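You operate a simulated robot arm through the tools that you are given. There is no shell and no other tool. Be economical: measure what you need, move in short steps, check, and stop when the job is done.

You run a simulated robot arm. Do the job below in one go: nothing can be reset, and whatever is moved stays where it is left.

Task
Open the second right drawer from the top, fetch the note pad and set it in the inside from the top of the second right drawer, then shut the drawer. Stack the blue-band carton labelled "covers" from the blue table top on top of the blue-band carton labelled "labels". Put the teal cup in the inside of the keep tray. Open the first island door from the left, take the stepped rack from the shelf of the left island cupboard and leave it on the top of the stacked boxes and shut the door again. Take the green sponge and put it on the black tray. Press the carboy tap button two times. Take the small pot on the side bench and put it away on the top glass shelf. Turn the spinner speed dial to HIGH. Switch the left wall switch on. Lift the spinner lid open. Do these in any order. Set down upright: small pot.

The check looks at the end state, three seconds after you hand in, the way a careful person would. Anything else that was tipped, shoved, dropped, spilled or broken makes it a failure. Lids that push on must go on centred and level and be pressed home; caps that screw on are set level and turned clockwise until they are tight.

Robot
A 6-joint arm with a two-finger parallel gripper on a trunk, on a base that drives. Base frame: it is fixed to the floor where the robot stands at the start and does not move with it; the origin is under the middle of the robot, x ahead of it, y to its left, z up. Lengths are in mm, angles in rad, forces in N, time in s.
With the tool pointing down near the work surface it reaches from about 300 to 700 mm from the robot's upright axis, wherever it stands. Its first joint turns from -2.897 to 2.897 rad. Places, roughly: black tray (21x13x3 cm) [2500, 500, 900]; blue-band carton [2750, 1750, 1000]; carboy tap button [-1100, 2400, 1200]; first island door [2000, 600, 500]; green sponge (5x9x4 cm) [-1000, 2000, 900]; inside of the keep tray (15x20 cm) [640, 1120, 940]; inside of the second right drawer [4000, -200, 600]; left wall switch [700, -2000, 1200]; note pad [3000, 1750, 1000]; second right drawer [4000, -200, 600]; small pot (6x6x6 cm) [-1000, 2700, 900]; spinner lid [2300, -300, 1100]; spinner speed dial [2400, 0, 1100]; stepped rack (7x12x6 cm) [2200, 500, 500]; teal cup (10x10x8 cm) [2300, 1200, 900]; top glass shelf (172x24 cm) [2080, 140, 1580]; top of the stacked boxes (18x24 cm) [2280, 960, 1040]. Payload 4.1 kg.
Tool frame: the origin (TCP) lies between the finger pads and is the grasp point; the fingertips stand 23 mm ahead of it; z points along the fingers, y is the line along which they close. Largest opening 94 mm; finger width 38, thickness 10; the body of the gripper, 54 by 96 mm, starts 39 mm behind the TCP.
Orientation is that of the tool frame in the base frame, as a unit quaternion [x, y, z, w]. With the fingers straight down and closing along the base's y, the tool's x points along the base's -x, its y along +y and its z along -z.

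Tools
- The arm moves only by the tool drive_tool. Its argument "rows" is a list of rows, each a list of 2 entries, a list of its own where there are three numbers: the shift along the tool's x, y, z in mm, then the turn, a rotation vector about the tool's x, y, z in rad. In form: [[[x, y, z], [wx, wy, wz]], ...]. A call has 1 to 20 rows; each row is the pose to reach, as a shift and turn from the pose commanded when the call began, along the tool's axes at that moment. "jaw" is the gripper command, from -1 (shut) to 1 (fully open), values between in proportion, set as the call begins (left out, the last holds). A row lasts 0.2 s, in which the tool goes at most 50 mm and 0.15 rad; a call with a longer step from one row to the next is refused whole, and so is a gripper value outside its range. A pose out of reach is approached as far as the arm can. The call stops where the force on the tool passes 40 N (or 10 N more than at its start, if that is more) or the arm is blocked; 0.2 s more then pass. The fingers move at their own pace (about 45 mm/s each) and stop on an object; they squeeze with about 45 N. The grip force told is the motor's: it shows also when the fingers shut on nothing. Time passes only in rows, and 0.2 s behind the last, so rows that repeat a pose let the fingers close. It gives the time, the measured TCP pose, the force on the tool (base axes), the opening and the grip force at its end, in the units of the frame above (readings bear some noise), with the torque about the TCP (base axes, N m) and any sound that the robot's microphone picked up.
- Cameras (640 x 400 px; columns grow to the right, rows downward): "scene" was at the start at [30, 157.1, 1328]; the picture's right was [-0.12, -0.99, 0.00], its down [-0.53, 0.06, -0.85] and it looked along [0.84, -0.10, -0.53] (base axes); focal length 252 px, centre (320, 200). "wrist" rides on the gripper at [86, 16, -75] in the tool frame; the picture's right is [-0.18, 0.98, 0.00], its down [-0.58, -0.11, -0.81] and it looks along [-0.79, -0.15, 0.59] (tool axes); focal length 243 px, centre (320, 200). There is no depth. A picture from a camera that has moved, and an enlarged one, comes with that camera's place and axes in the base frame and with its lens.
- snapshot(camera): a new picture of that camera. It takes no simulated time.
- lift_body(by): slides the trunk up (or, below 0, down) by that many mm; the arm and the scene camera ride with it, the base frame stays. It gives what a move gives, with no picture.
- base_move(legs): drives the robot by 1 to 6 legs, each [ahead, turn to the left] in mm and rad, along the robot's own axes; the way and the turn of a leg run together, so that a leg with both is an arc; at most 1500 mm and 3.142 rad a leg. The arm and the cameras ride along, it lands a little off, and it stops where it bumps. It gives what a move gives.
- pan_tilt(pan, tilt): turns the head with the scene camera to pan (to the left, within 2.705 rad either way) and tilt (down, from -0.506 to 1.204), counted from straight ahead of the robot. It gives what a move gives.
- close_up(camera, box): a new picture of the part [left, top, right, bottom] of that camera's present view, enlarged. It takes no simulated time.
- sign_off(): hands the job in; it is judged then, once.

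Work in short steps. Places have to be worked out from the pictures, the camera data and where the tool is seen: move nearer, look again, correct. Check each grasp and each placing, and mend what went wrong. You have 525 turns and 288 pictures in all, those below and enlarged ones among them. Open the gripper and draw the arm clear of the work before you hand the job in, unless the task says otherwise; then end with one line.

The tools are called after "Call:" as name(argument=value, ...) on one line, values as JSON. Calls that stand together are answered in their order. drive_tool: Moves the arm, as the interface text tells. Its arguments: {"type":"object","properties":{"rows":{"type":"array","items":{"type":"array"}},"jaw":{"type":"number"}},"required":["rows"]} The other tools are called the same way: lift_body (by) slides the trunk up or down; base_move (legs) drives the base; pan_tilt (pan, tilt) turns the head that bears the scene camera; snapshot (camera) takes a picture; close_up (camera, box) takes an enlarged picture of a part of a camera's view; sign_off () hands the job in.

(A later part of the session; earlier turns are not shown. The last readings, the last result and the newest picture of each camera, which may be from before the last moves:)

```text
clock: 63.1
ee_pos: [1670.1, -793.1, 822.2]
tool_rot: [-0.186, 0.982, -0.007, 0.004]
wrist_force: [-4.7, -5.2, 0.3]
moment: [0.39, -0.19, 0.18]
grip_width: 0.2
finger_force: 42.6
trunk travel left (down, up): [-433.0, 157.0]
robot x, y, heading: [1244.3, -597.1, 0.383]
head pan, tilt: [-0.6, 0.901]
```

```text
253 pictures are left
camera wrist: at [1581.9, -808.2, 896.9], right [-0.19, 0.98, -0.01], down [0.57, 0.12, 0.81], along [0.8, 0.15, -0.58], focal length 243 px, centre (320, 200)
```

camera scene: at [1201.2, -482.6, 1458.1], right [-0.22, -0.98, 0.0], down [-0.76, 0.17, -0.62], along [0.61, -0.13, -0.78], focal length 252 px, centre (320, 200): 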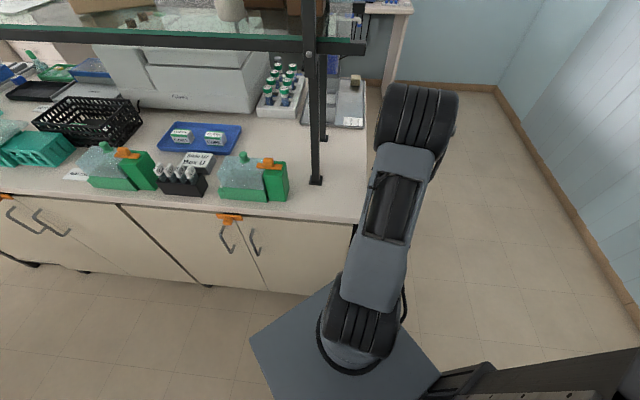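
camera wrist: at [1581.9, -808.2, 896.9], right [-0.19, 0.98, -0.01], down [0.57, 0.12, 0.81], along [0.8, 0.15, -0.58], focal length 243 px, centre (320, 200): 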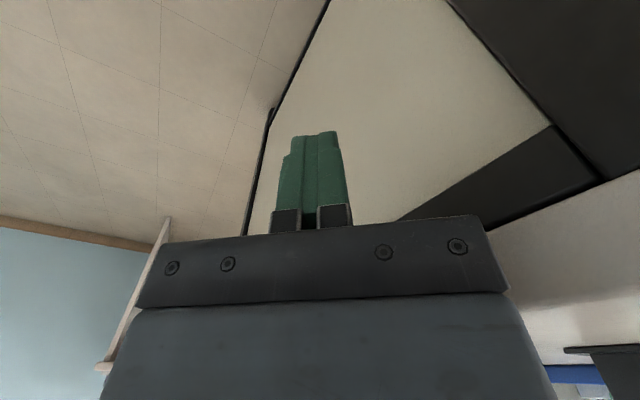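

The island turns out to be rotated about 0.29 rad and its corner is nearer than thought; the hand hangs beside its right end. Back straight out.

Call:
base_move(legs=[[-400, 0]])

Call:
drive_tool(rows=[[[0, 40, 0], [0, 0, 0]], [[0, 80, 0], [0, 0, 0]], [[0, 120, 0], [0, 0, 0]], [[-10, 160, 0], [0, 0, 0]], [[-20, 200, 0], [0, 0, 0]], [[-30, 240, 0], [0, 0, 0]], [[-40, 280, 0], [0, 0, 0]], [[-50, 310, 0], [0, 0, 0]]])

Call:
pan_tilt(pan=-0.4, tilt=0.25)

Call:
snapshot(camera="scene")

```text
clock: 65.6
ee_pos: [1299.0, -941.4, 823.7]
tool_rot: [-0.187, 0.982, -0.008, 0.006]
wrist_force: [0.1, -0.9, -0.5]
moment: [-0.01, -0.02, 0.02]
grip_width: 0.0
finger_force: 42.8
trunk travel left (down, up): [-433.0, 157.0]
robot x, y, heading: [875.0, -749.2, 0.38]
head pan, tilt: [-0.6, 0.901]
```

```text
clock: 67.4
ee_pos: [1234.6, -637.2, 817.9]
tool_rot: [-0.186, 0.983, -0.007, 0.005]
wrist_force: [-0.7, 0.2, -0.4]
moment: [-0.01, 0.03, 0.01]
grip_width: 0.0
finger_force: 42.3
trunk travel left (down, up): [-433.0, 157.0]
robot x, y, heading: [872.1, -745.7, 0.383]
head pan, tilt: [-0.6, 0.901]
```

```text
clock: 68.4
ee_pos: [1234.3, -638.5, 820.2]
tool_rot: [-0.187, 0.982, -0.007, 0.006]
wrist_force: [1.0, -0.2, 0.0]
moment: [-0.04, 0.0, 0.01]
grip_width: 0.0
finger_force: 42.5
trunk travel left (down, up): [-433.0, 157.0]
robot x, y, heading: [873.2, -747.1, 0.379]
head pan, tilt: [-0.4, 0.25]
```

```text
252 pictures are left
camera scene: at [850.5, -616.6, 1514.9], right [-0.02, -1.0, 0.0], down [-0.25, 0.0, -0.97], along [0.97, -0.02, -0.25], focal length 252 px, centre (320, 200)
```

scene: 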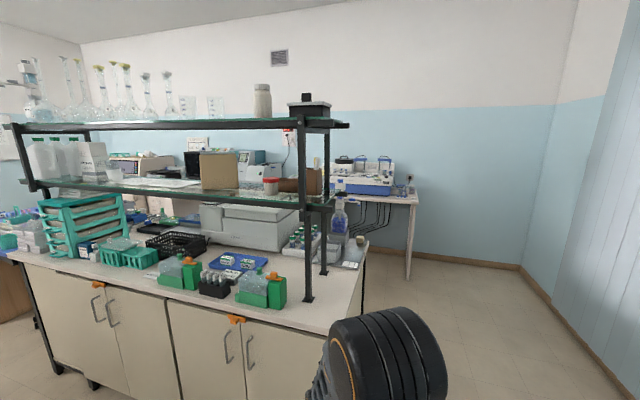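

Zoom at the grey machine on the island and the back bench.

Call:
close_up(camera="scene", box=[180, 130, 420, 280])

Call:
close_up(camera="scene", box=[0, 80, 240, 230])

```text
2.67 times, centred on (300, 205) of scene
camera zoom: at [850.5, -616.6, 1514.9], right [-0.02, -1.0, 0.0], down [-0.25, 0.0, -0.97], along [0.97, -0.02, -0.25], focal length 671 px, centre (373, 187)
```

zoom: 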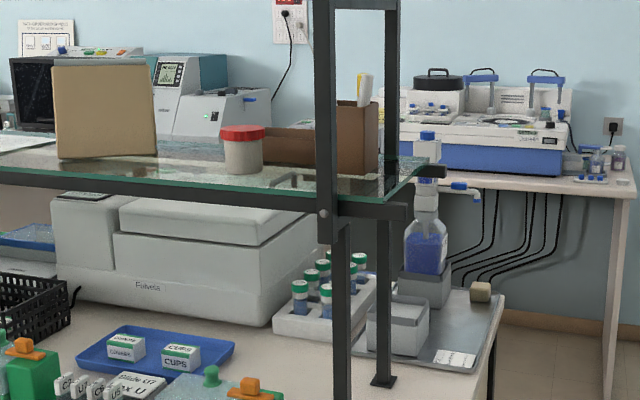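

```text
2.67 times, centred on (120, 155) of scene
camera zoom: at [850.5, -616.6, 1514.9], right [-0.02, -1.0, 0.0], down [-0.25, 0.0, -0.97], along [0.97, -0.02, -0.25], focal length 671 px, centre (853, 320)
```

zoom: 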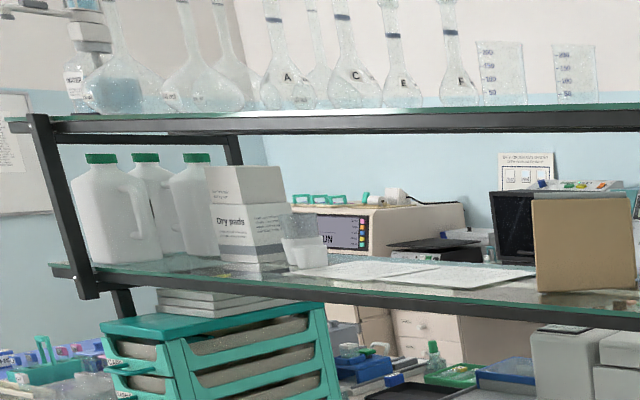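

The spinner is the grey machine under the glass shelf. Lower the trunk and drive to a spot in front of it, facing square to the island.

Call:
lift_body(by=-150)

Call:
base_move(legs=[[0, 1.05], [820, 0], [0, -1.5], [300, 0], [0, -0.22]])

Call:
pan_tilt(pan=-0.1, tilt=0.35)

Call:
snapshot(camera="scene")

```text
clock: 70.2
ee_pos: [1234.6, -637.1, 669.9]
tool_rot: [-0.187, 0.982, -0.007, 0.006]
wrist_force: [0.0, 0.7, -0.5]
moment: [0.01, 0.02, 0.03]
grip_width: 0.0
finger_force: 42.6
trunk travel left (down, up): [-283.0, 307.0]
robot x, y, heading: [874.5, -748.1, 0.387]
head pan, tilt: [-0.4, 0.25]
```

```text
clock: 83.1
ee_pos: [1653.8, -61.5, 669.3]
tool_rot: [0.118, 0.993, -0.008, 0.003]
wrist_force: [0.0, -1.0, -0.3]
moment: [0.02, -0.01, 0.02]
grip_width: 0.1
finger_force: 42.6
trunk travel left (down, up): [-283.0, 307.0]
robot x, y, heading: [1294.8, 56.6, -0.229]
head pan, tilt: [-0.4, 0.25]
```

```text
clock: 83.9
ee_pos: [1653.5, -62.0, 668.8]
tool_rot: [0.117, 0.993, -0.008, 0.003]
wrist_force: [0.0, 0.7, 0.1]
moment: [-0.01, 0.0, -0.01]
grip_width: 0.0
finger_force: 42.4
trunk travel left (down, up): [-283.0, 307.0]
robot x, y, heading: [1293.6, 51.5, -0.226]
head pan, tilt: [-0.099, 0.351]
```

```text
249 pictures are left
camera scene: at [1362.9, 201.0, 1355.6], right [-0.32, -0.95, 0.0], down [-0.33, 0.11, -0.94], along [0.89, -0.3, -0.34], focal length 252 px, centre (320, 200)
```

scene: 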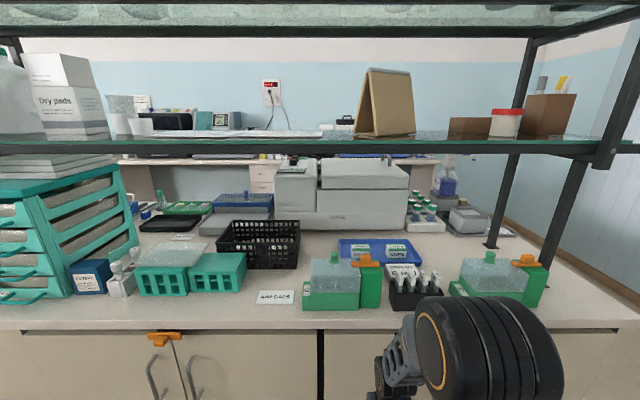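

Zoom in on the spinner.

Call:
close_up(camera="scene", box=[130, 145, 450, 345])

Call:
close_up(camera="scene", box=[260, 145, 420, 245])

```text
2.00 times, centred on (290, 245) of scene
camera zoom: at [1362.9, 201.0, 1355.6], right [-0.32, -0.95, 0.0], down [-0.33, 0.11, -0.94], along [0.89, -0.3, -0.34], focal length 503 px, centre (380, 110)
```

zoom: 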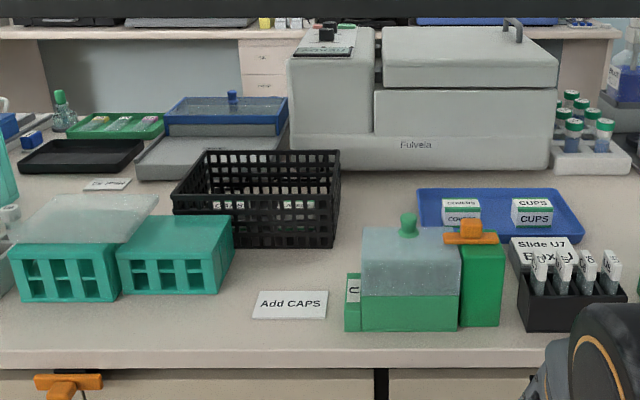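

```text
4.00 times, centred on (340, 195) of scene
camera zoom: at [1362.9, 201.0, 1355.6], right [-0.32, -0.95, 0.0], down [-0.33, 0.11, -0.94], along [0.89, -0.3, -0.34], focal length 1006 px, centre (240, 220)
```

zoom: 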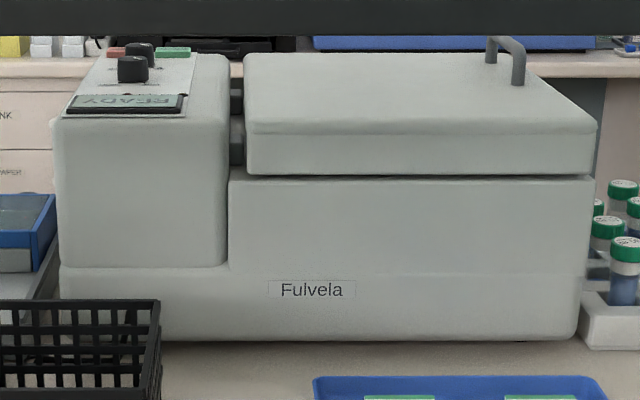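

The spinner faces the far side, so I'll do it from the back aisle later. Start with the island door: drive to face the first left door.

Call:
base_move(legs=[[0, 1.76], [540, 0], [0, -1.822]])

Call:
pan_tilt(pan=0, tilt=0.6)

Call:
snapshot(camera="scene")

```text
clock: 95.6
ee_pos: [1666.4, 405.9, 668.9]
tool_rot: [0.186, 0.982, -0.008, 0.003]
wrist_force: [0.3, -0.4, 0.3]
moment: [0.0, -0.03, 0.01]
grip_width: 0.3
finger_force: 42.3
trunk travel left (down, up): [-283.0, 307.0]
robot x, y, heading: [1324.8, 572.8, -0.364]
head pan, tilt: [-0.099, 0.351]
```

```text
clock: 96.4
ee_pos: [1665.3, 407.1, 669.4]
tool_rot: [0.186, 0.983, -0.009, 0.003]
wrist_force: [-0.7, 0.7, -0.6]
moment: [0.03, -0.03, -0.02]
grip_width: 0.0
finger_force: 41.8
trunk travel left (down, up): [-283.0, 307.0]
robot x, y, heading: [1325.9, 568.0, -0.367]
head pan, tilt: [0.0, 0.6]
```

```text
246 pictures are left
camera scene: at [1413.7, 717.7, 1332.8], right [-0.36, -0.93, 0.0], down [-0.53, 0.2, -0.83], along [0.77, -0.29, -0.56], focal length 252 px, centre (320, 200)
```

scene: 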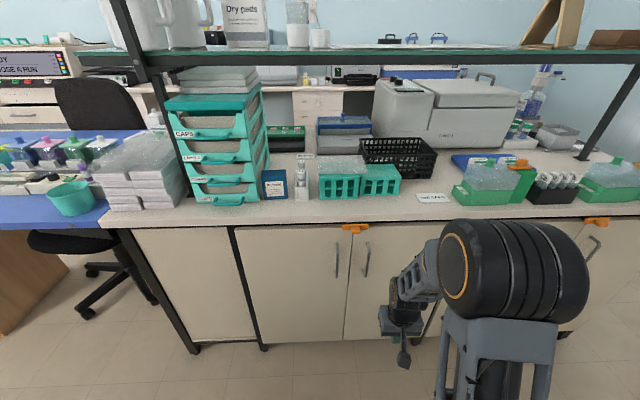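

Zoom in on the door handle and the orange latch.

Call:
close_up(camera="scene", box=[290, 205, 410, 280])

Call:
close_up(camera="scene", box=[20, 100, 260, 250])

```text
5.33 times, centred on (350, 242) of scene
camera zoom: at [1413.7, 717.7, 1332.8], right [-0.36, -0.93, 0.0], down [-0.53, 0.2, -0.83], along [0.77, -0.29, -0.56], focal length 1342 px, centre (160, -27)
```

zoom: 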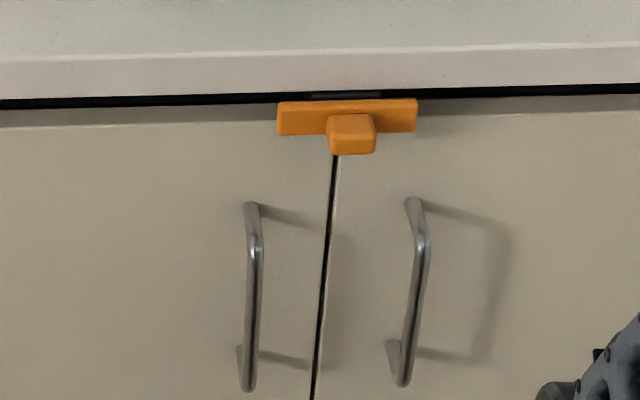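

```text
2.67 times, centred on (140, 175) of scene
camera zoom: at [1413.7, 717.7, 1332.8], right [-0.36, -0.93, 0.0], down [-0.53, 0.2, -0.83], along [0.77, -0.29, -0.56], focal length 671 px, centre (800, 267)
```

zoom: 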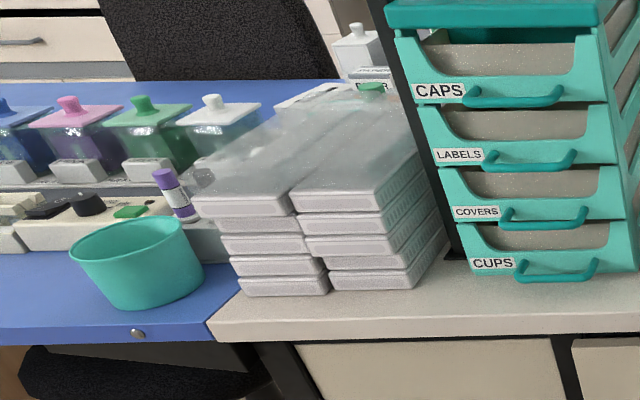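

The latch is an orange bar with a knob across both door tops. Square up and bring the tool horizontal in front of it, then look closely.

Call:
base_move(legs=[[0, 0.072]])

Call:
drive_tool(rows=[[[0, 0, -15], [0, -0.15, 0]], [[0, 0, -30], [0, -0.3, 0]], [[0, 0, -45], [0, -0.45, 0]], [[0, 0, -60], [0, -0.6, 0]], [[0, 0, -75], [0, -0.75, 0]], [[0, 0, -90], [0, -0.9, 0]], [[0, 0, -105], [0, -1.05, 0]], [[0, 0, -120], [0, -1.2, 0]], [[0, 0, -135], [0, -1.35, 0]], [[0, 0, -150], [0, -1.5, 0]], [[0, 0, -155], [0, -1.571, 0]]], jaw=1)

Call:
snapshot(camera="wrist")

Call:
snapshot(camera="scene")

```text
clock: 97.3
ee_pos: [1677.2, 429.2, 669.0]
tool_rot: [0.152, 0.988, -0.008, 0.002]
wrist_force: [-0.2, -0.5, 0.7]
moment: [-0.01, 0.0, 0.0]
grip_width: 0.1
finger_force: 42.1
trunk travel left (down, up): [-283.0, 307.0]
robot x, y, heading: [1326.0, 567.6, -0.296]
head pan, tilt: [0.0, 0.6]
```

```text
clock: 99.7
ee_pos: [1770.1, 366.6, 841.8]
tool_rot: [0.117, 0.702, -0.09, 0.696]
wrist_force: [-0.2, -0.8, 0.0]
moment: [0.02, -0.01, 0.02]
grip_width: 94.2
finger_force: 0.0
out of reach, approached as far as the arm can: row 3, 4, 5, 6, 7, 8, 9, 10, 11
trunk travel left (down, up): [-283.0, 307.0]
robot x, y, heading: [1328.7, 572.3, -0.298]
head pan, tilt: [0.0, 0.6]
```

```text
243 pictures are left
camera wrist: at [1703.0, 406.8, 758.2], right [0.29, 0.93, 0.22], down [-0.8, 0.11, 0.59], along [0.52, -0.35, 0.78], focal length 243 px, centre (320, 200)
```

wrist: 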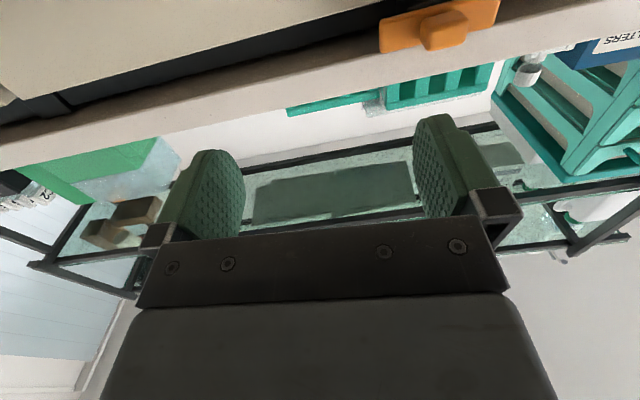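

```text
242 pictures are left
camera scene: at [1403.2, 723.5, 1332.8], right [-0.29, -0.96, 0.0], down [-0.54, 0.16, -0.83], along [0.79, -0.24, -0.56], focal length 252 px, centre (320, 200)
```

scene: 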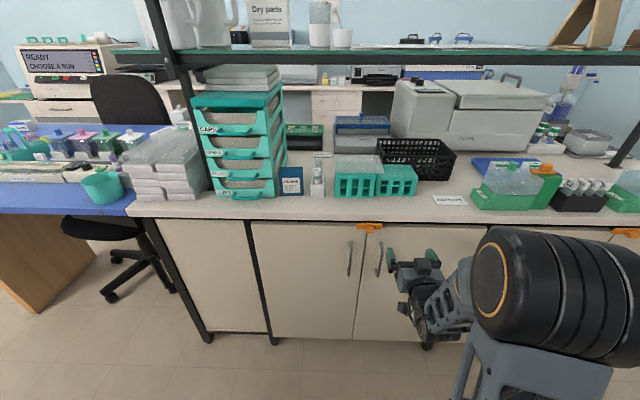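

Both views place the knob near (1904,416,837). Enlarge the wrist view of the latch.

Call:
close_up(camera="wrist", box=[360, 0, 520, 100])

```text
4.00 times, centred on (440, 50) of wrist
camera zoom: at [1703.0, 406.8, 758.2], right [0.29, 0.93, 0.22], down [-0.8, 0.11, 0.59], along [0.52, -0.35, 0.78], focal length 970 px, centre (-160, 800)
```

zoom: 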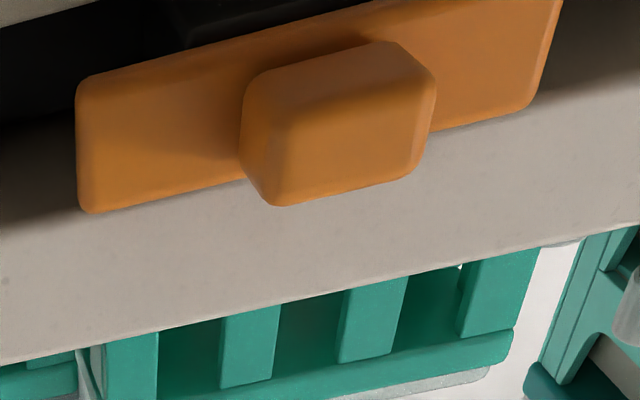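

Shift left in front of the knob first, then verify.

Call:
drive_tool(rows=[[[4, 43, 10], [0, 0, 0]], [[8, 86, 20], [0, 0, 0]], [[8, 86, 50], [0, 0, 0]]], jaw=0)

Call:
snapshot(camera="wrist")

Call:
close_up(camera="scene", box=[320, 200, 480, 300])

```text
clock: 100.5
ee_pos: [1810.0, 358.4, 837.1]
tool_rot: [0.103, 0.705, -0.085, 0.697]
wrist_force: [0.3, 0.2, 0.0]
moment: [0.04, -0.02, -0.02]
grip_width: 46.8
finger_force: 0.0
out of reach, approached as far as the arm can: row 1, 2, 3
trunk travel left (down, up): [-283.0, 307.0]
robot x, y, heading: [1328.1, 569.7, -0.295]
head pan, tilt: [0.0, 0.6]
```

```text
240 pictures are left
camera wrist: at [1741.3, 398.1, 753.1], right [0.26, 0.94, 0.21], down [-0.8, 0.09, 0.59], along [0.54, -0.32, 0.78], focal length 243 px, centre (320, 200)
```

wrist: 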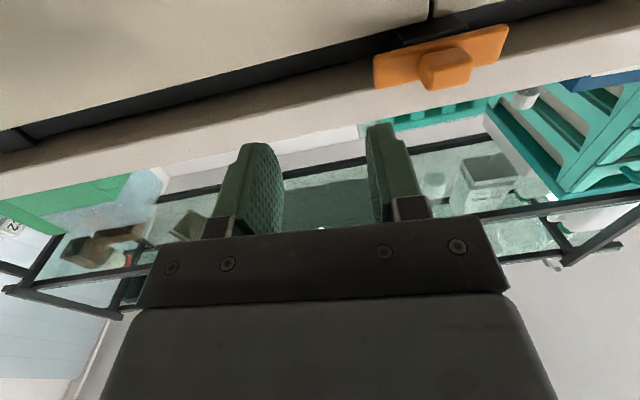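

```text
4.00 times, centred on (400, 250) of scene
camera zoom: at [1403.2, 723.5, 1332.8], right [-0.29, -0.96, 0.0], down [-0.54, 0.16, -0.83], along [0.79, -0.24, -0.56], focal length 1006 px, centre (0, 0)
```

zoom: 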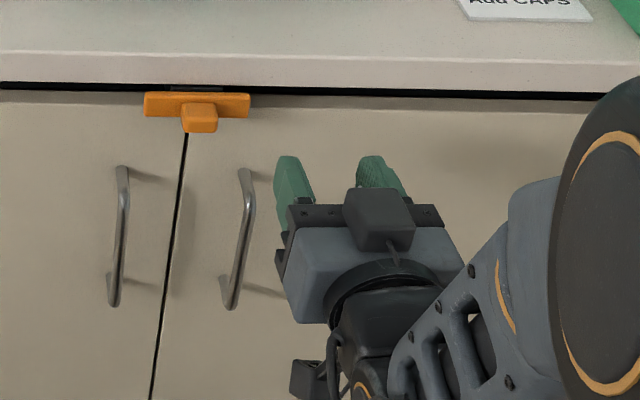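

The arm is cramped here. Back the base 150 mm and reach out further instead.

Call:
base_move(legs=[[-150, 0]])

Call:
drive_tool(rows=[[[0, 0, 50], [0, 0, 0]], [[0, 0, 100], [0, 0, 0]], [[0, 0, 150], [0, 0, 0]], [[0, 45, 150], [0, 0, 0]], [[0, 90, 150], [0, 0, 0]]])

```text
clock: 102.0
ee_pos: [1679.1, 396.9, 836.9]
tool_rot: [0.105, 0.705, -0.085, 0.696]
wrist_force: [0.4, 0.6, 0.5]
moment: [0.01, 0.0, 0.0]
grip_width: 46.8
finger_force: 0.1
trunk travel left (down, up): [-283.0, 307.0]
robot x, y, heading: [1197.6, 612.5, -0.298]
head pan, tilt: [0.0, 0.6]
stopped in leg 1: the robot was blocked; the commanded pose is now the measured one
```

```text
clock: 103.2
ee_pos: [1815.1, 365.8, 834.6]
tool_rot: [0.09, 0.71, -0.07, 0.695]
wrist_force: [0.5, -1.0, -0.6]
moment: [-0.04, 0.01, -0.02]
grip_width: 47.1
finger_force: 0.1
out of reach, approached as far as the arm can: row 1, 2, 3, 4, 5
trunk travel left (down, up): [-283.0, 307.0]
robot x, y, heading: [1197.3, 605.1, -0.297]
head pan, tilt: [0.0, 0.6]
```

Lateral shifts at fixed yaw are refused; try shifting with a matching yaw so the arm can just swing.

Call:
drive_tool(rows=[[[0, 40, 0], [-0.06, 0, 0]], [[0, 80, -4], [-0.12, 0, 0]]])

Call:
snapshot(camera="wrist")

```text
clock: 103.8
ee_pos: [1828.9, 419.5, 839.4]
tool_rot: [0.055, 0.71, -0.036, 0.701]
wrist_force: [0.2, 0.1, 0.1]
moment: [-0.03, 0.0, -0.02]
grip_width: 47.0
finger_force: 0.0
out of reach, approached as far as the arm can: row 1, 2
trunk travel left (down, up): [-283.0, 307.0]
robot x, y, heading: [1200.3, 611.5, -0.298]
head pan, tilt: [0.0, 0.6]
```

```text
238 pictures are left
camera wrist: at [1755.3, 448.8, 754.3], right [0.13, 0.97, 0.21], down [-0.81, -0.02, 0.59], along [0.58, -0.25, 0.78], focal length 243 px, centre (320, 200)
```

wrist: 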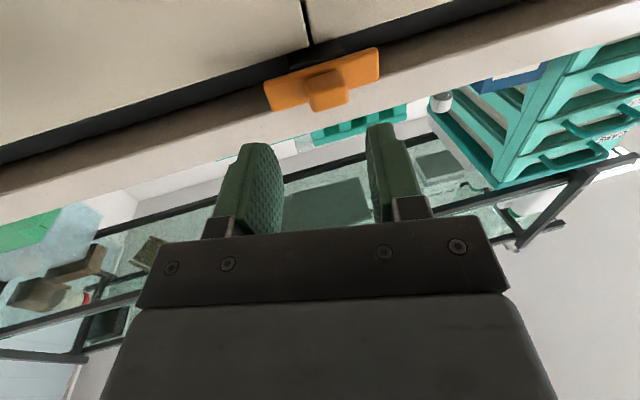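

Works. To align yaw with the door normal, shift the base about 65 mm along the front (arm retracted a bit first).

Call:
drive_tool(rows=[[[0, -30, -40], [0.06, 0, 0]], [[0, -60, -70], [0.16, 0, 0]]])

Call:
base_move(legs=[[0, 1.2], [68, 0], [0, -1.2]])

Call:
snapshot(camera="wrist")

```text
clock: 104.4
ee_pos: [1748.5, 361.5, 838.9]
tool_rot: [0.107, 0.706, -0.087, 0.695]
wrist_force: [0.7, -0.4, -0.4]
moment: [0.04, -0.01, 0.05]
grip_width: 46.9
finger_force: 0.1
out of reach, approached as far as the arm can: row 1, 2
trunk travel left (down, up): [-283.0, 307.0]
robot x, y, heading: [1198.4, 606.3, -0.298]
head pan, tilt: [0.0, 0.6]
```

```text
clock: 105.6
ee_pos: [1784.1, 425.9, 839.4]
tool_rot: [0.063, 0.711, -0.044, 0.699]
wrist_force: [0.2, -1.4, 0.0]
moment: [-0.03, 0.0, -0.02]
grip_width: 47.2
finger_force: 0.0
trunk travel left (down, up): [-283.0, 307.0]
robot x, y, heading: [1208.3, 610.7, -0.231]
head pan, tilt: [0.0, 0.6]
stopped in leg 1: the robot was blocked; the commanded pose is now the measured one
```

```text
237 pictures are left
camera wrist: at [1711.1, 455.6, 754.7], right [0.15, 0.97, 0.21], down [-0.81, 0.0, 0.59], along [0.57, -0.26, 0.78], focal length 243 px, centre (320, 200)
```

wrist: 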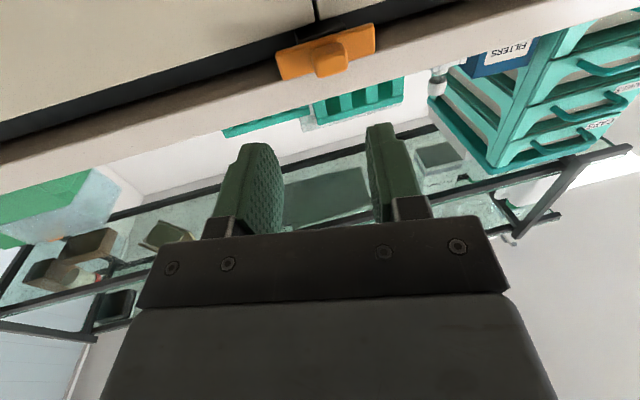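

The base corner meets the bench behind. Retract the arm, move forward 100 mm, then do the lateral shuffle.

Call:
drive_tool(rows=[[[0, 0, -45], [0, 0, 0]], [[0, 0, -90], [0, 0, 0]], [[0, 0, -120], [0, 0, 0]]])

Call:
base_move(legs=[[90, 0], [0, 0.9], [75, 0], [0, -0.96], [-60, 0]])

Call:
snapshot(camera="wrist")

```text
clock: 106.4
ee_pos: [1666.5, 445.1, 841.2]
tool_rot: [0.062, 0.711, -0.044, 0.699]
wrist_force: [0.4, 0.7, 0.7]
moment: [0.01, -0.02, -0.01]
grip_width: 47.0
finger_force: 0.1
trunk travel left (down, up): [-283.0, 307.0]
robot x, y, heading: [1206.9, 611.1, -0.232]
head pan, tilt: [0.0, 0.6]
```

```text
clock: 113.4
ee_pos: [1751.2, 476.3, 840.8]
tool_rot: [0.072, 0.71, -0.053, 0.699]
wrist_force: [-0.8, 0.7, -0.1]
moment: [0.01, 0.01, 0.02]
grip_width: 47.1
finger_force: 0.0
trunk travel left (down, up): [-283.0, 307.0]
robot x, y, heading: [1295.9, 652.0, -0.258]
head pan, tilt: [0.0, 0.6]
```

```text
236 pictures are left
camera wrist: at [1678.8, 508.4, 756.7], right [0.18, 0.96, 0.21], down [-0.8, 0.02, 0.59], along [0.57, -0.27, 0.78], focal length 243 px, centre (320, 200)
```

wrist: 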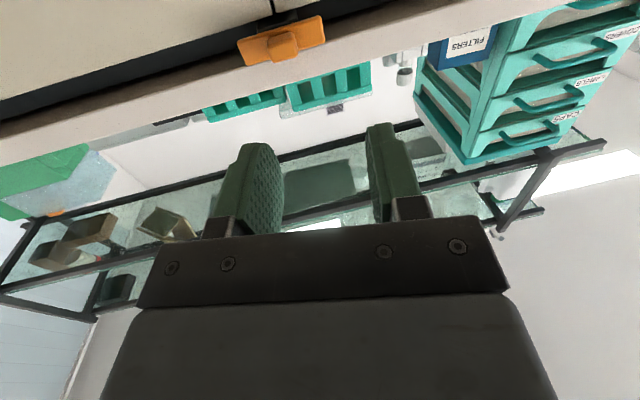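

Now swing the arm back square and trim the base heading.

Call:
base_move(legs=[[0, -0.034]])

Call:
drive_tool(rows=[[[0, -20, 0], [0.04, 0, 0]], [[0, -36, 0], [0.08, 0, 0]]])

Call:
snapshot(camera="wrist")

```text
clock: 114.2
ee_pos: [1745.2, 461.6, 840.8]
tool_rot: [0.084, 0.709, -0.065, 0.698]
wrist_force: [0.9, -0.3, -0.2]
moment: [0.01, 0.01, 0.01]
grip_width: 46.9
finger_force: 0.1
trunk travel left (down, up): [-283.0, 307.0]
robot x, y, heading: [1295.6, 653.8, -0.291]
head pan, tilt: [0.0, 0.6]
```

```text
clock: 114.8
ee_pos: [1738.6, 427.0, 840.4]
tool_rot: [0.112, 0.705, -0.094, 0.694]
wrist_force: [0.2, -0.1, 0.7]
moment: [0.0, 0.02, -0.01]
grip_width: 46.8
finger_force: 0.1
trunk travel left (down, up): [-283.0, 307.0]
robot x, y, heading: [1292.8, 654.5, -0.29]
head pan, tilt: [0.0, 0.6]
```

```text
235 pictures are left
camera wrist: at [1669.6, 466.2, 755.9], right [0.28, 0.94, 0.21], down [-0.8, 0.11, 0.59], along [0.53, -0.33, 0.78], focal length 243 px, centre (320, 200)
```

wrist: 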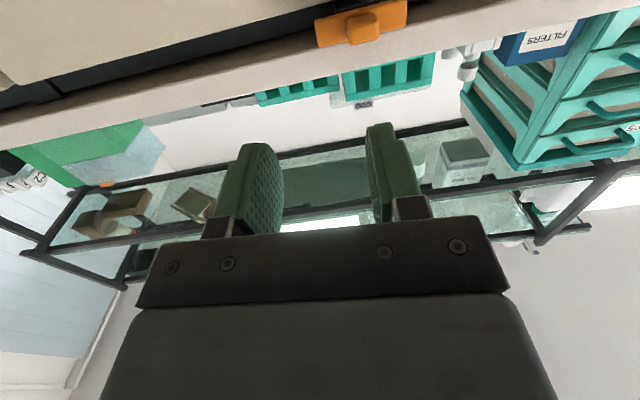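

Knob confirmed at (1904,416,837). Shift 37 mm left and advance partway.

Call:
drive_tool(rows=[[[2, 20, 0], [0, 0, 0]], [[4, 37, 0], [0, 0, 0]], [[4, 37, 40], [0, 0, 0]], [[4, 37, 60], [0, 0, 0]]])

Call:
snapshot(camera="wrist")

Call:
close_up(camera="scene", box=[260, 180, 420, 280])

```text
clock: 115.8
ee_pos: [1794.9, 424.7, 836.3]
tool_rot: [0.105, 0.707, -0.091, 0.694]
wrist_force: [0.2, 0.0, -0.5]
moment: [0.0, -0.03, 0.0]
grip_width: 46.9
finger_force: 0.0
out of reach, approached as far as the arm can: row 2, 3, 4
trunk travel left (down, up): [-283.0, 307.0]
robot x, y, heading: [1296.3, 649.2, -0.293]
head pan, tilt: [0.0, 0.6]
```

```text
234 pictures are left
camera wrist: at [1725.8, 462.9, 751.2], right [0.27, 0.94, 0.2], down [-0.8, 0.1, 0.6], along [0.54, -0.32, 0.78], focal length 243 px, centre (320, 200)
```

wrist: 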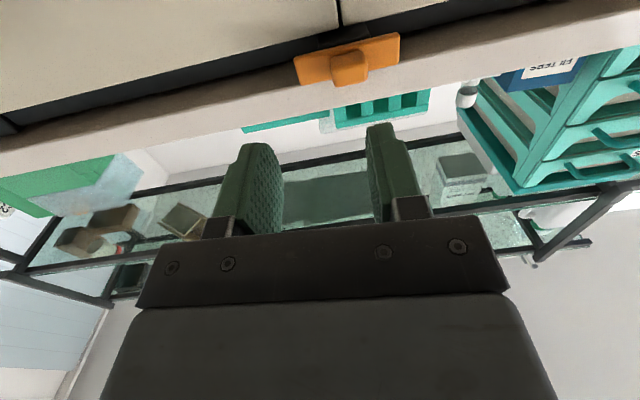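

```text
4.00 times, centred on (340, 230) of scene
camera zoom: at [1371.2, 803.4, 1332.8], right [-0.29, -0.96, 0.0], down [-0.54, 0.16, -0.83], along [0.79, -0.24, -0.56], focal length 1006 px, centre (240, 80)
```

zoom: 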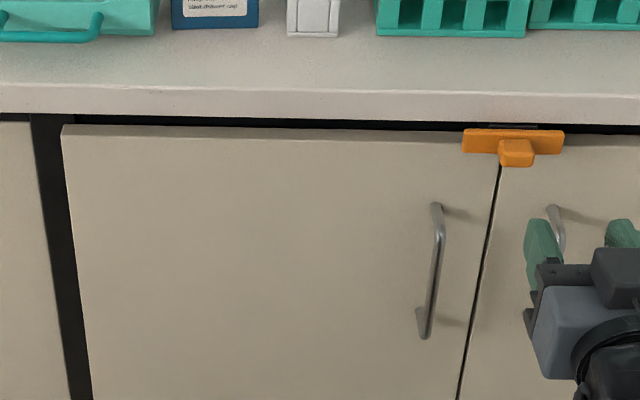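

Only ~23 mm more is needed; use a slight yaw with it.

Call:
drive_tool(rows=[[[0, 26, 0], [-0.05, 0, 0]], [[0, 26, 0], [-0.05, 0, 0]]])

Call:
snapshot(camera="wrist")

```text
clock: 116.4
ee_pos: [1800.0, 445.5, 834.9]
tool_rot: [0.09, 0.708, -0.075, 0.697]
wrist_force: [0.6, -1.0, 0.1]
moment: [-0.01, 0.02, 0.0]
grip_width: 46.8
finger_force: 0.0
out of reach, approached as far as the arm can: row 1, 2
trunk travel left (down, up): [-283.0, 307.0]
robot x, y, heading: [1294.3, 649.3, -0.291]
head pan, tilt: [0.0, 0.6]
```

```text
232 pictures are left
camera wrist: at [1729.1, 481.7, 750.8], right [0.23, 0.95, 0.2], down [-0.8, 0.07, 0.59], along [0.55, -0.3, 0.78], focal length 243 px, centre (320, 200)
```

wrist: 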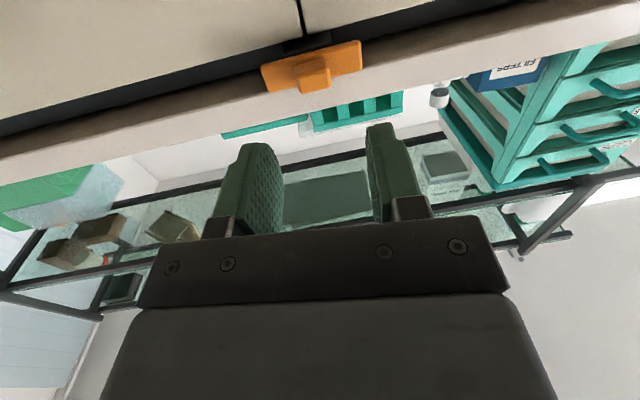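

Aligned. Advance ~100 mm with the knob between the fingers.

Call:
drive_tool(rows=[[[0, -5, 40], [0, 0, 0]], [[-1, -5, 75], [0, 0, 0]], [[-2, -5, 90], [0, 0, 0]], [[-2, -5, 100], [0, 0, 0]]])

Call:
snapshot(camera="wrist")

Call:
close_up(camera="scene", box=[280, 180, 440, 280])

```text
clock: 117.5
ee_pos: [1887.5, 409.7, 834.5]
tool_rot: [0.093, 0.711, -0.072, 0.693]
wrist_force: [-25.8, 10.8, 1.3]
moment: [-0.13, -0.32, -0.8]
grip_width: 45.8
finger_force: 0.1
out of reach, approached as far as the arm can: row 2, 3, 4
trunk travel left (down, up): [-283.0, 307.0]
robot x, y, heading: [1297.3, 650.9, -0.292]
head pan, tilt: [0.0, 0.6]
stopped in row 4: the force on the tool passed its limit at 45 N (the readings are from after the stop); the commanded pose is now the measured one
```

```text
231 pictures are left
camera wrist: at [1816.7, 445.9, 751.0], right [0.23, 0.95, 0.21], down [-0.8, 0.06, 0.6], along [0.56, -0.31, 0.77], focal length 243 px, centre (320, 200)
```

wrist: 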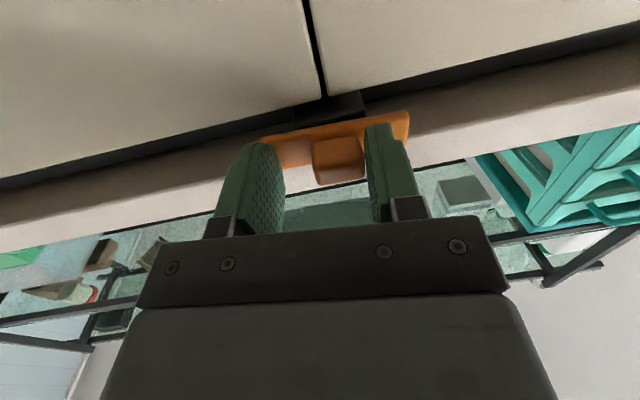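

```text
4.00 times, centred on (360, 230) of scene
camera zoom: at [1367.7, 804.7, 1332.9], right [-0.29, -0.96, 0.0], down [-0.54, 0.16, -0.83], along [0.79, -0.24, -0.56], focal length 1006 px, centre (160, 80)
```

zoom: 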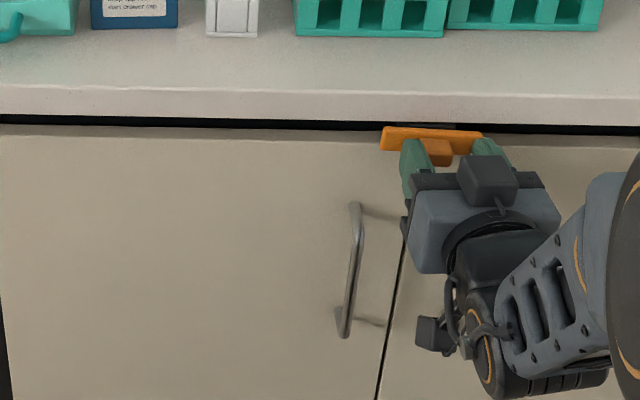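

Fingers straddle the knob and touch the bar. Back off 4 mm and close.

Call:
drive_tool(rows=[[[0, 5, -4], [0, 0, 0]], [[0, 5, -4], [0, 0, 0]], [[0, 5, -4], [0, 0, 0]], [[0, 5, -4], [0, 0, 0]]], jaw=-1)

Call:
drive_tool(rows=[[[0, 0, 0], [0, 0, 0.07]], [[0, 0, 0], [0, 0, 0.14]], [[0, 0, 0], [0, 0, 0.21]], [[0, 0, 0], [0, 0, 0.28]]])

Call:
snapshot(camera="wrist")

```text
clock: 118.5
ee_pos: [1890.1, 417.9, 835.1]
tool_rot: [0.087, 0.712, -0.07, 0.694]
wrist_force: [13.8, 29.2, 2.2]
moment: [-0.05, 0.06, -0.12]
grip_width: 27.5
finger_force: 44.8
trunk travel left (down, up): [-283.0, 307.0]
robot x, y, heading: [1294.9, 654.0, -0.287]
head pan, tilt: [0.0, 0.6]
```

```text
clock: 119.5
ee_pos: [1890.3, 418.8, 835.3]
tool_rot: [0.185, 0.693, 0.028, 0.696]
wrist_force: [19.5, 33.5, 5.5]
moment: [-0.36, -0.83, -0.49]
grip_width: 27.4
finger_force: 45.1
trunk travel left (down, up): [-283.0, 307.0]
robot x, y, heading: [1294.7, 653.2, -0.283]
head pan, tilt: [0.0, 0.6]
```

```text
229 pictures are left
camera wrist: at [1823.0, 476.3, 760.0], right [0.21, 0.86, 0.47], down [-0.83, -0.1, 0.55], along [0.51, -0.5, 0.69], focal length 243 px, centre (320, 200)
```

wrist: 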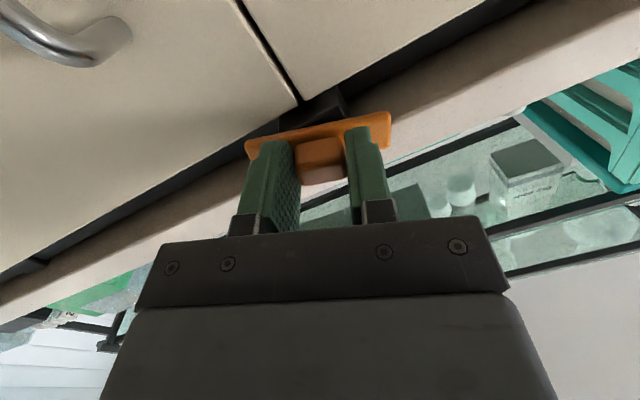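

The latch turns with the tool. Continue to a quarter turn.

Call:
drive_tool(rows=[[[0, 0, 0], [0, 0, 0.13]], [[0, 0, 0], [0, 0, 0.26]], [[0, 0, 0], [0, 0, 0.39]], [[0, 0, 0], [0, 0, 0.52]], [[0, 0, 0], [0, 0, 0.65]], [[0, 0, 0], [0, 0, 0.78]], [[0, 0, 0], [0, 0, 0.91]], [[0, 0, 0], [0, 0, 1.04]], [[0, 0, 0], [0, 0, 1.17]], [[0, 0, 0], [0, 0, 1.29]]])

Call:
snapshot(camera="wrist")

Call:
close_up(camera="scene", box=[280, 180, 440, 280])

```text
clock: 121.7
ee_pos: [1888.5, 417.9, 836.9]
tool_rot: [0.563, 0.441, 0.443, 0.541]
wrist_force: [8.4, 30.4, 20.2]
moment: [-0.63, -0.96, 0.97]
grip_width: 25.8
finger_force: 45.0
trunk travel left (down, up): [-283.0, 307.0]
robot x, y, heading: [1294.0, 651.2, -0.289]
head pan, tilt: [0.0, 0.6]
```

```text
228 pictures are left
camera wrist: at [1834.1, 519.0, 857.2], right [-0.02, -0.21, 0.98], down [-0.92, -0.39, -0.1], along [0.4, -0.9, -0.18], focal length 243 px, centre (320, 200)
```

wrist: 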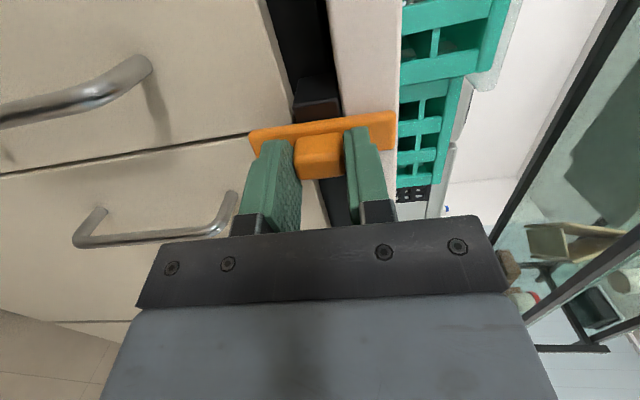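

```text
4.00 times, centred on (360, 230) of scene
camera zoom: at [1369.3, 808.6, 1332.4], right [-0.28, -0.96, 0.0], down [-0.54, 0.16, -0.83], along [0.79, -0.24, -0.56], focal length 1006 px, centre (160, 80)
```

zoom: 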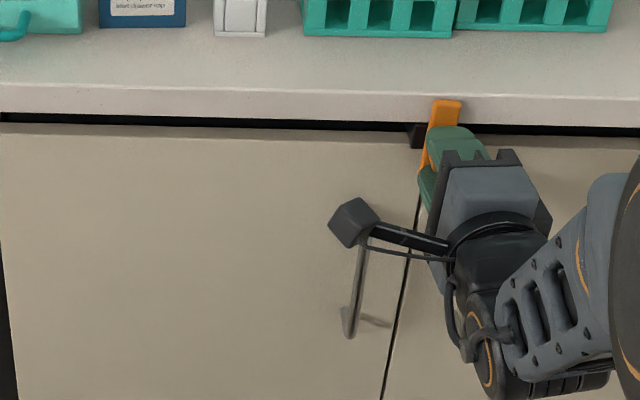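

The latch bar is vertical. Release and retreat, then rotate the tool back.

Call:
drive_tool(rows=[[[0, 0, 0], [0, 0, 0]], [[0, 0, 0], [0, 0, 0]], [[0, 0, -20], [0, 0, 0]], [[0, 0, -60], [0, 0, 0]], [[0, 0, -90], [0, 0, 0]]], jaw=0.2)

Call:
close_up(camera="scene", box=[280, 180, 440, 280])

```text
clock: 122.9
ee_pos: [1799.8, 435.8, 834.6]
tool_rot: [0.568, 0.437, 0.44, 0.541]
wrist_force: [-0.2, 0.6, 0.0]
moment: [0.0, -0.03, -0.04]
grip_width: 56.4
finger_force: 0.0
trunk travel left (down, up): [-283.0, 307.0]
robot x, y, heading: [1292.6, 651.3, -0.288]
head pan, tilt: [0.0, 0.6]
```

```text
4.00 times, centred on (360, 230) of scene
camera zoom: at [1371.2, 804.2, 1332.8], right [-0.29, -0.96, 0.0], down [-0.54, 0.16, -0.82], along [0.79, -0.24, -0.57], focal length 1006 px, centre (160, 80)
```

zoom: 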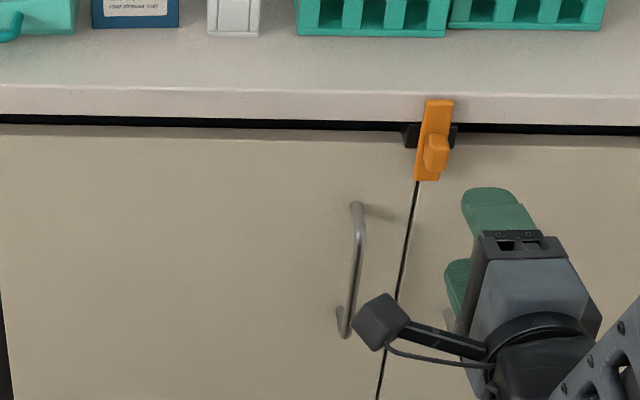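

Latch freed. Rotate the tool back, and lower the trunk so that the gripper is at handle height.

Call:
drive_tool(rows=[[[0, 0, -10], [0, 0, -0.145]], [[0, 0, -20], [0, 0, -0.29]], [[0, 0, -30], [0, 0, -0.435]], [[0, 0, -30], [0, 0, -0.58]], [[0, 0, -30], [0, 0, -0.725]], [[0, 0, -30], [0, 0, -0.87]], [[0, 0, -30], [0, 0, -1.015]], [[0, 0, -30], [0, 0, -1.16]], [[0, 0, -30], [0, 0, -1.305]], [[0, 0, -30], [0, 0, -1.45]], [[0, 0, -30], [0, 0, -1.571]]])

Call:
lift_body(by=-95)

Call:
drive_tool(rows=[[[0, 36, 0], [-0.06, 0, 0]], [[0, 72, 0], [-0.12, 0, 0]]])

Call:
snapshot(camera="wrist")

```text
clock: 125.3
ee_pos: [1772.2, 442.4, 837.1]
tool_rot: [0.092, 0.711, -0.074, 0.693]
wrist_force: [-0.4, 0.8, -1.1]
moment: [0.03, -0.01, 0.01]
grip_width: 56.5
finger_force: 0.1
trunk travel left (down, up): [-283.0, 307.0]
robot x, y, heading: [1296.8, 652.1, -0.288]
head pan, tilt: [0.0, 0.6]
```

```text
clock: 126.5
ee_pos: [1771.4, 443.3, 743.1]
tool_rot: [0.092, 0.711, -0.072, 0.693]
wrist_force: [-0.1, 0.2, -0.5]
moment: [0.01, -0.03, -0.02]
grip_width: 56.3
finger_force: 0.1
trunk travel left (down, up): [-188.0, 402.0]
robot x, y, heading: [1293.7, 652.3, -0.291]
head pan, tilt: [0.0, 0.6]
```

```text
clock: 127.2
ee_pos: [1788.4, 515.1, 743.0]
tool_rot: [0.05, 0.715, -0.028, 0.697]
wrist_force: [0.3, 0.2, 0.4]
moment: [-0.01, 0.01, 0.03]
grip_width: 56.4
finger_force: 0.1
trunk travel left (down, up): [-188.0, 402.0]
robot x, y, heading: [1294.7, 648.9, -0.291]
head pan, tilt: [0.0, 0.6]
```

```text
225 pictures are left
camera wrist: at [1712.6, 542.9, 659.4], right [0.11, 0.97, 0.21], down [-0.8, -0.04, 0.6], along [0.59, -0.24, 0.77], focal length 243 px, centre (320, 200)
```

wrist: 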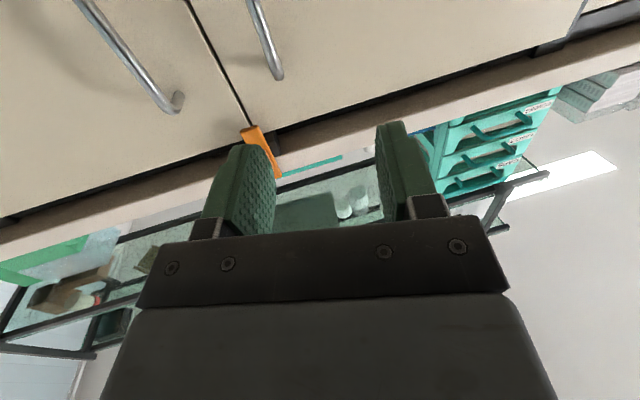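

Re-measure handle from the scene camera too.

Call:
snapshot(camera="scene")

Call:
close_up(camera="scene", box=[260, 160, 420, 260])

```text
224 pictures are left
camera scene: at [1371.0, 804.1, 1237.8], right [-0.29, -0.96, 0.0], down [-0.54, 0.16, -0.83], along [0.79, -0.24, -0.56], focal length 252 px, centre (320, 200)
```

scene: 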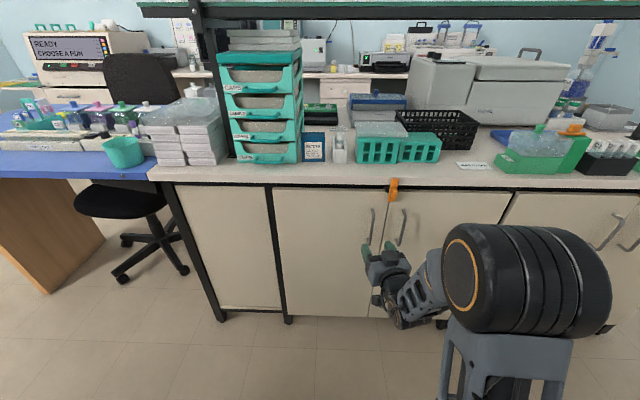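

```text
4.00 times, centred on (340, 210) of scene
camera zoom: at [1371.0, 804.1, 1237.8], right [-0.29, -0.96, 0.0], down [-0.54, 0.16, -0.83], along [0.79, -0.24, -0.56], focal length 1006 px, centre (240, 160)
```

zoom: 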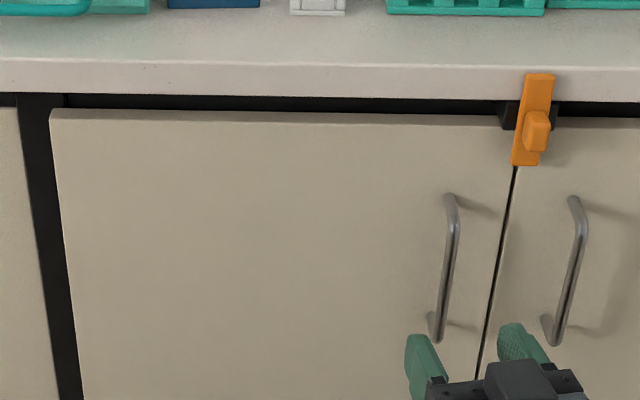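

Triangulating both views: door plane at D≈1738, handle bar near (1917,459), z 600–760. I swung too far left; correct and lower.

Call:
drive_tool(rows=[[[0, -20, 0], [0.04, 0, 0]], [[0, -45, 0], [0.09, 0, 0]]])

Call:
lift_body(by=-50)

Call:
snapshot(camera="wrist")

```text
clock: 127.8
ee_pos: [1781.3, 470.9, 742.3]
tool_rot: [0.083, 0.712, -0.062, 0.695]
wrist_force: [-0.5, 0.4, 0.1]
moment: [0.01, 0.0, -0.02]
grip_width: 56.2
finger_force: 0.0
trunk travel left (down, up): [-188.0, 402.0]
robot x, y, heading: [1295.2, 649.6, -0.293]
head pan, tilt: [0.0, 0.6]
```

```text
clock: 128.7
ee_pos: [1782.8, 470.1, 691.2]
tool_rot: [0.082, 0.712, -0.061, 0.695]
wrist_force: [1.2, -0.1, 0.0]
moment: [0.0, -0.01, 0.0]
grip_width: 56.5
finger_force: 0.0
trunk travel left (down, up): [-138.0, 452.0]
robot x, y, heading: [1294.8, 648.5, -0.294]
head pan, tilt: [0.0, 0.6]
```

```text
222 pictures are left
camera wrist: at [1709.4, 504.3, 607.4], right [0.2, 0.96, 0.21], down [-0.8, 0.04, 0.6], along [0.57, -0.29, 0.77], focal length 243 px, centre (320, 200)
```

wrist: 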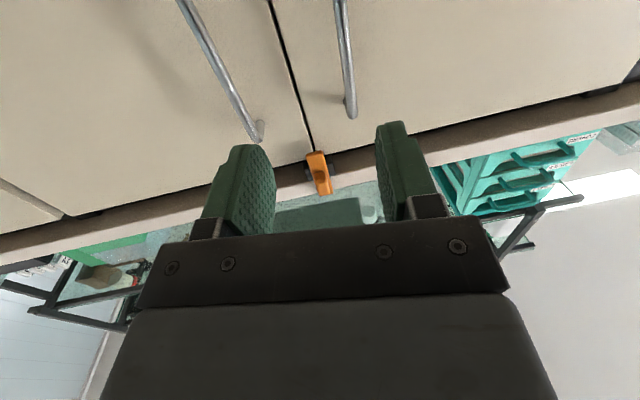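

Advance towards the handle with a 16 mm left trim, in guarded steps.

Call:
drive_tool(rows=[[[0, 16, 10], [-0.03, 0, 0]], [[0, 16, 50], [-0.03, 0, 0]], [[0, 16, 90], [-0.03, 0, 0]]])

Call:
snapshot(camera="wrist")

Call:
close_up(camera="scene", box=[280, 140, 440, 240])

```text
clock: 129.5
ee_pos: [1870.8, 459.1, 691.1]
tool_rot: [0.068, 0.714, -0.046, 0.695]
wrist_force: [0.6, 0.5, -0.4]
moment: [0.02, 0.04, -0.01]
grip_width: 56.6
finger_force: 0.1
out of reach, approached as far as the arm can: row 2, 3
trunk travel left (down, up): [-138.0, 452.0]
robot x, y, heading: [1299.4, 651.4, -0.289]
head pan, tilt: [0.0, 0.6]
```

```text
221 pictures are left
camera wrist: at [1796.4, 489.9, 608.7], right [0.16, 0.96, 0.21], down [-0.8, 0.0, 0.6], along [0.58, -0.27, 0.77], focal length 243 px, centre (320, 200)
```

wrist: 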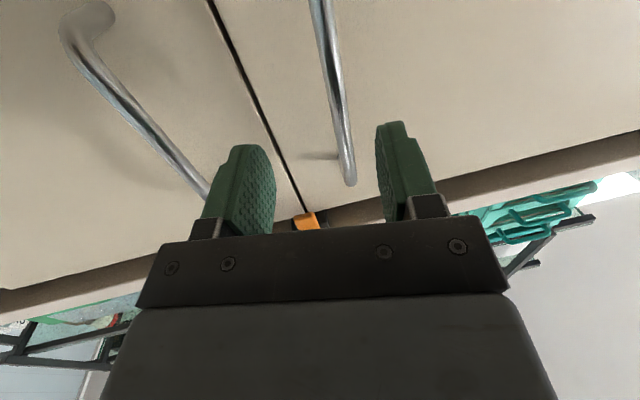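

```text
4.00 times, centred on (360, 190) of scene
camera zoom: at [1370.8, 804.4, 1187.8], right [-0.29, -0.96, 0.0], down [-0.54, 0.16, -0.83], along [0.79, -0.24, -0.56], focal length 1006 px, centre (160, 240)
```

zoom: 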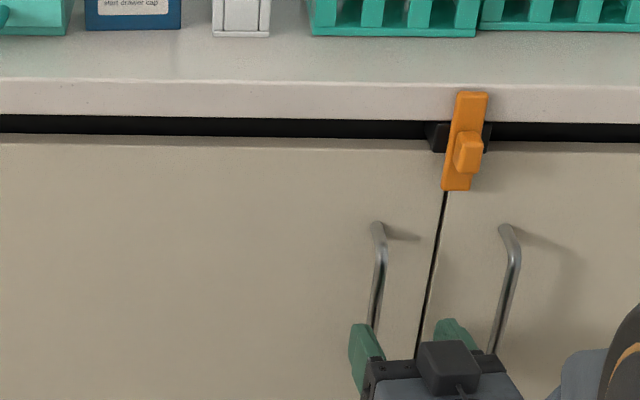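

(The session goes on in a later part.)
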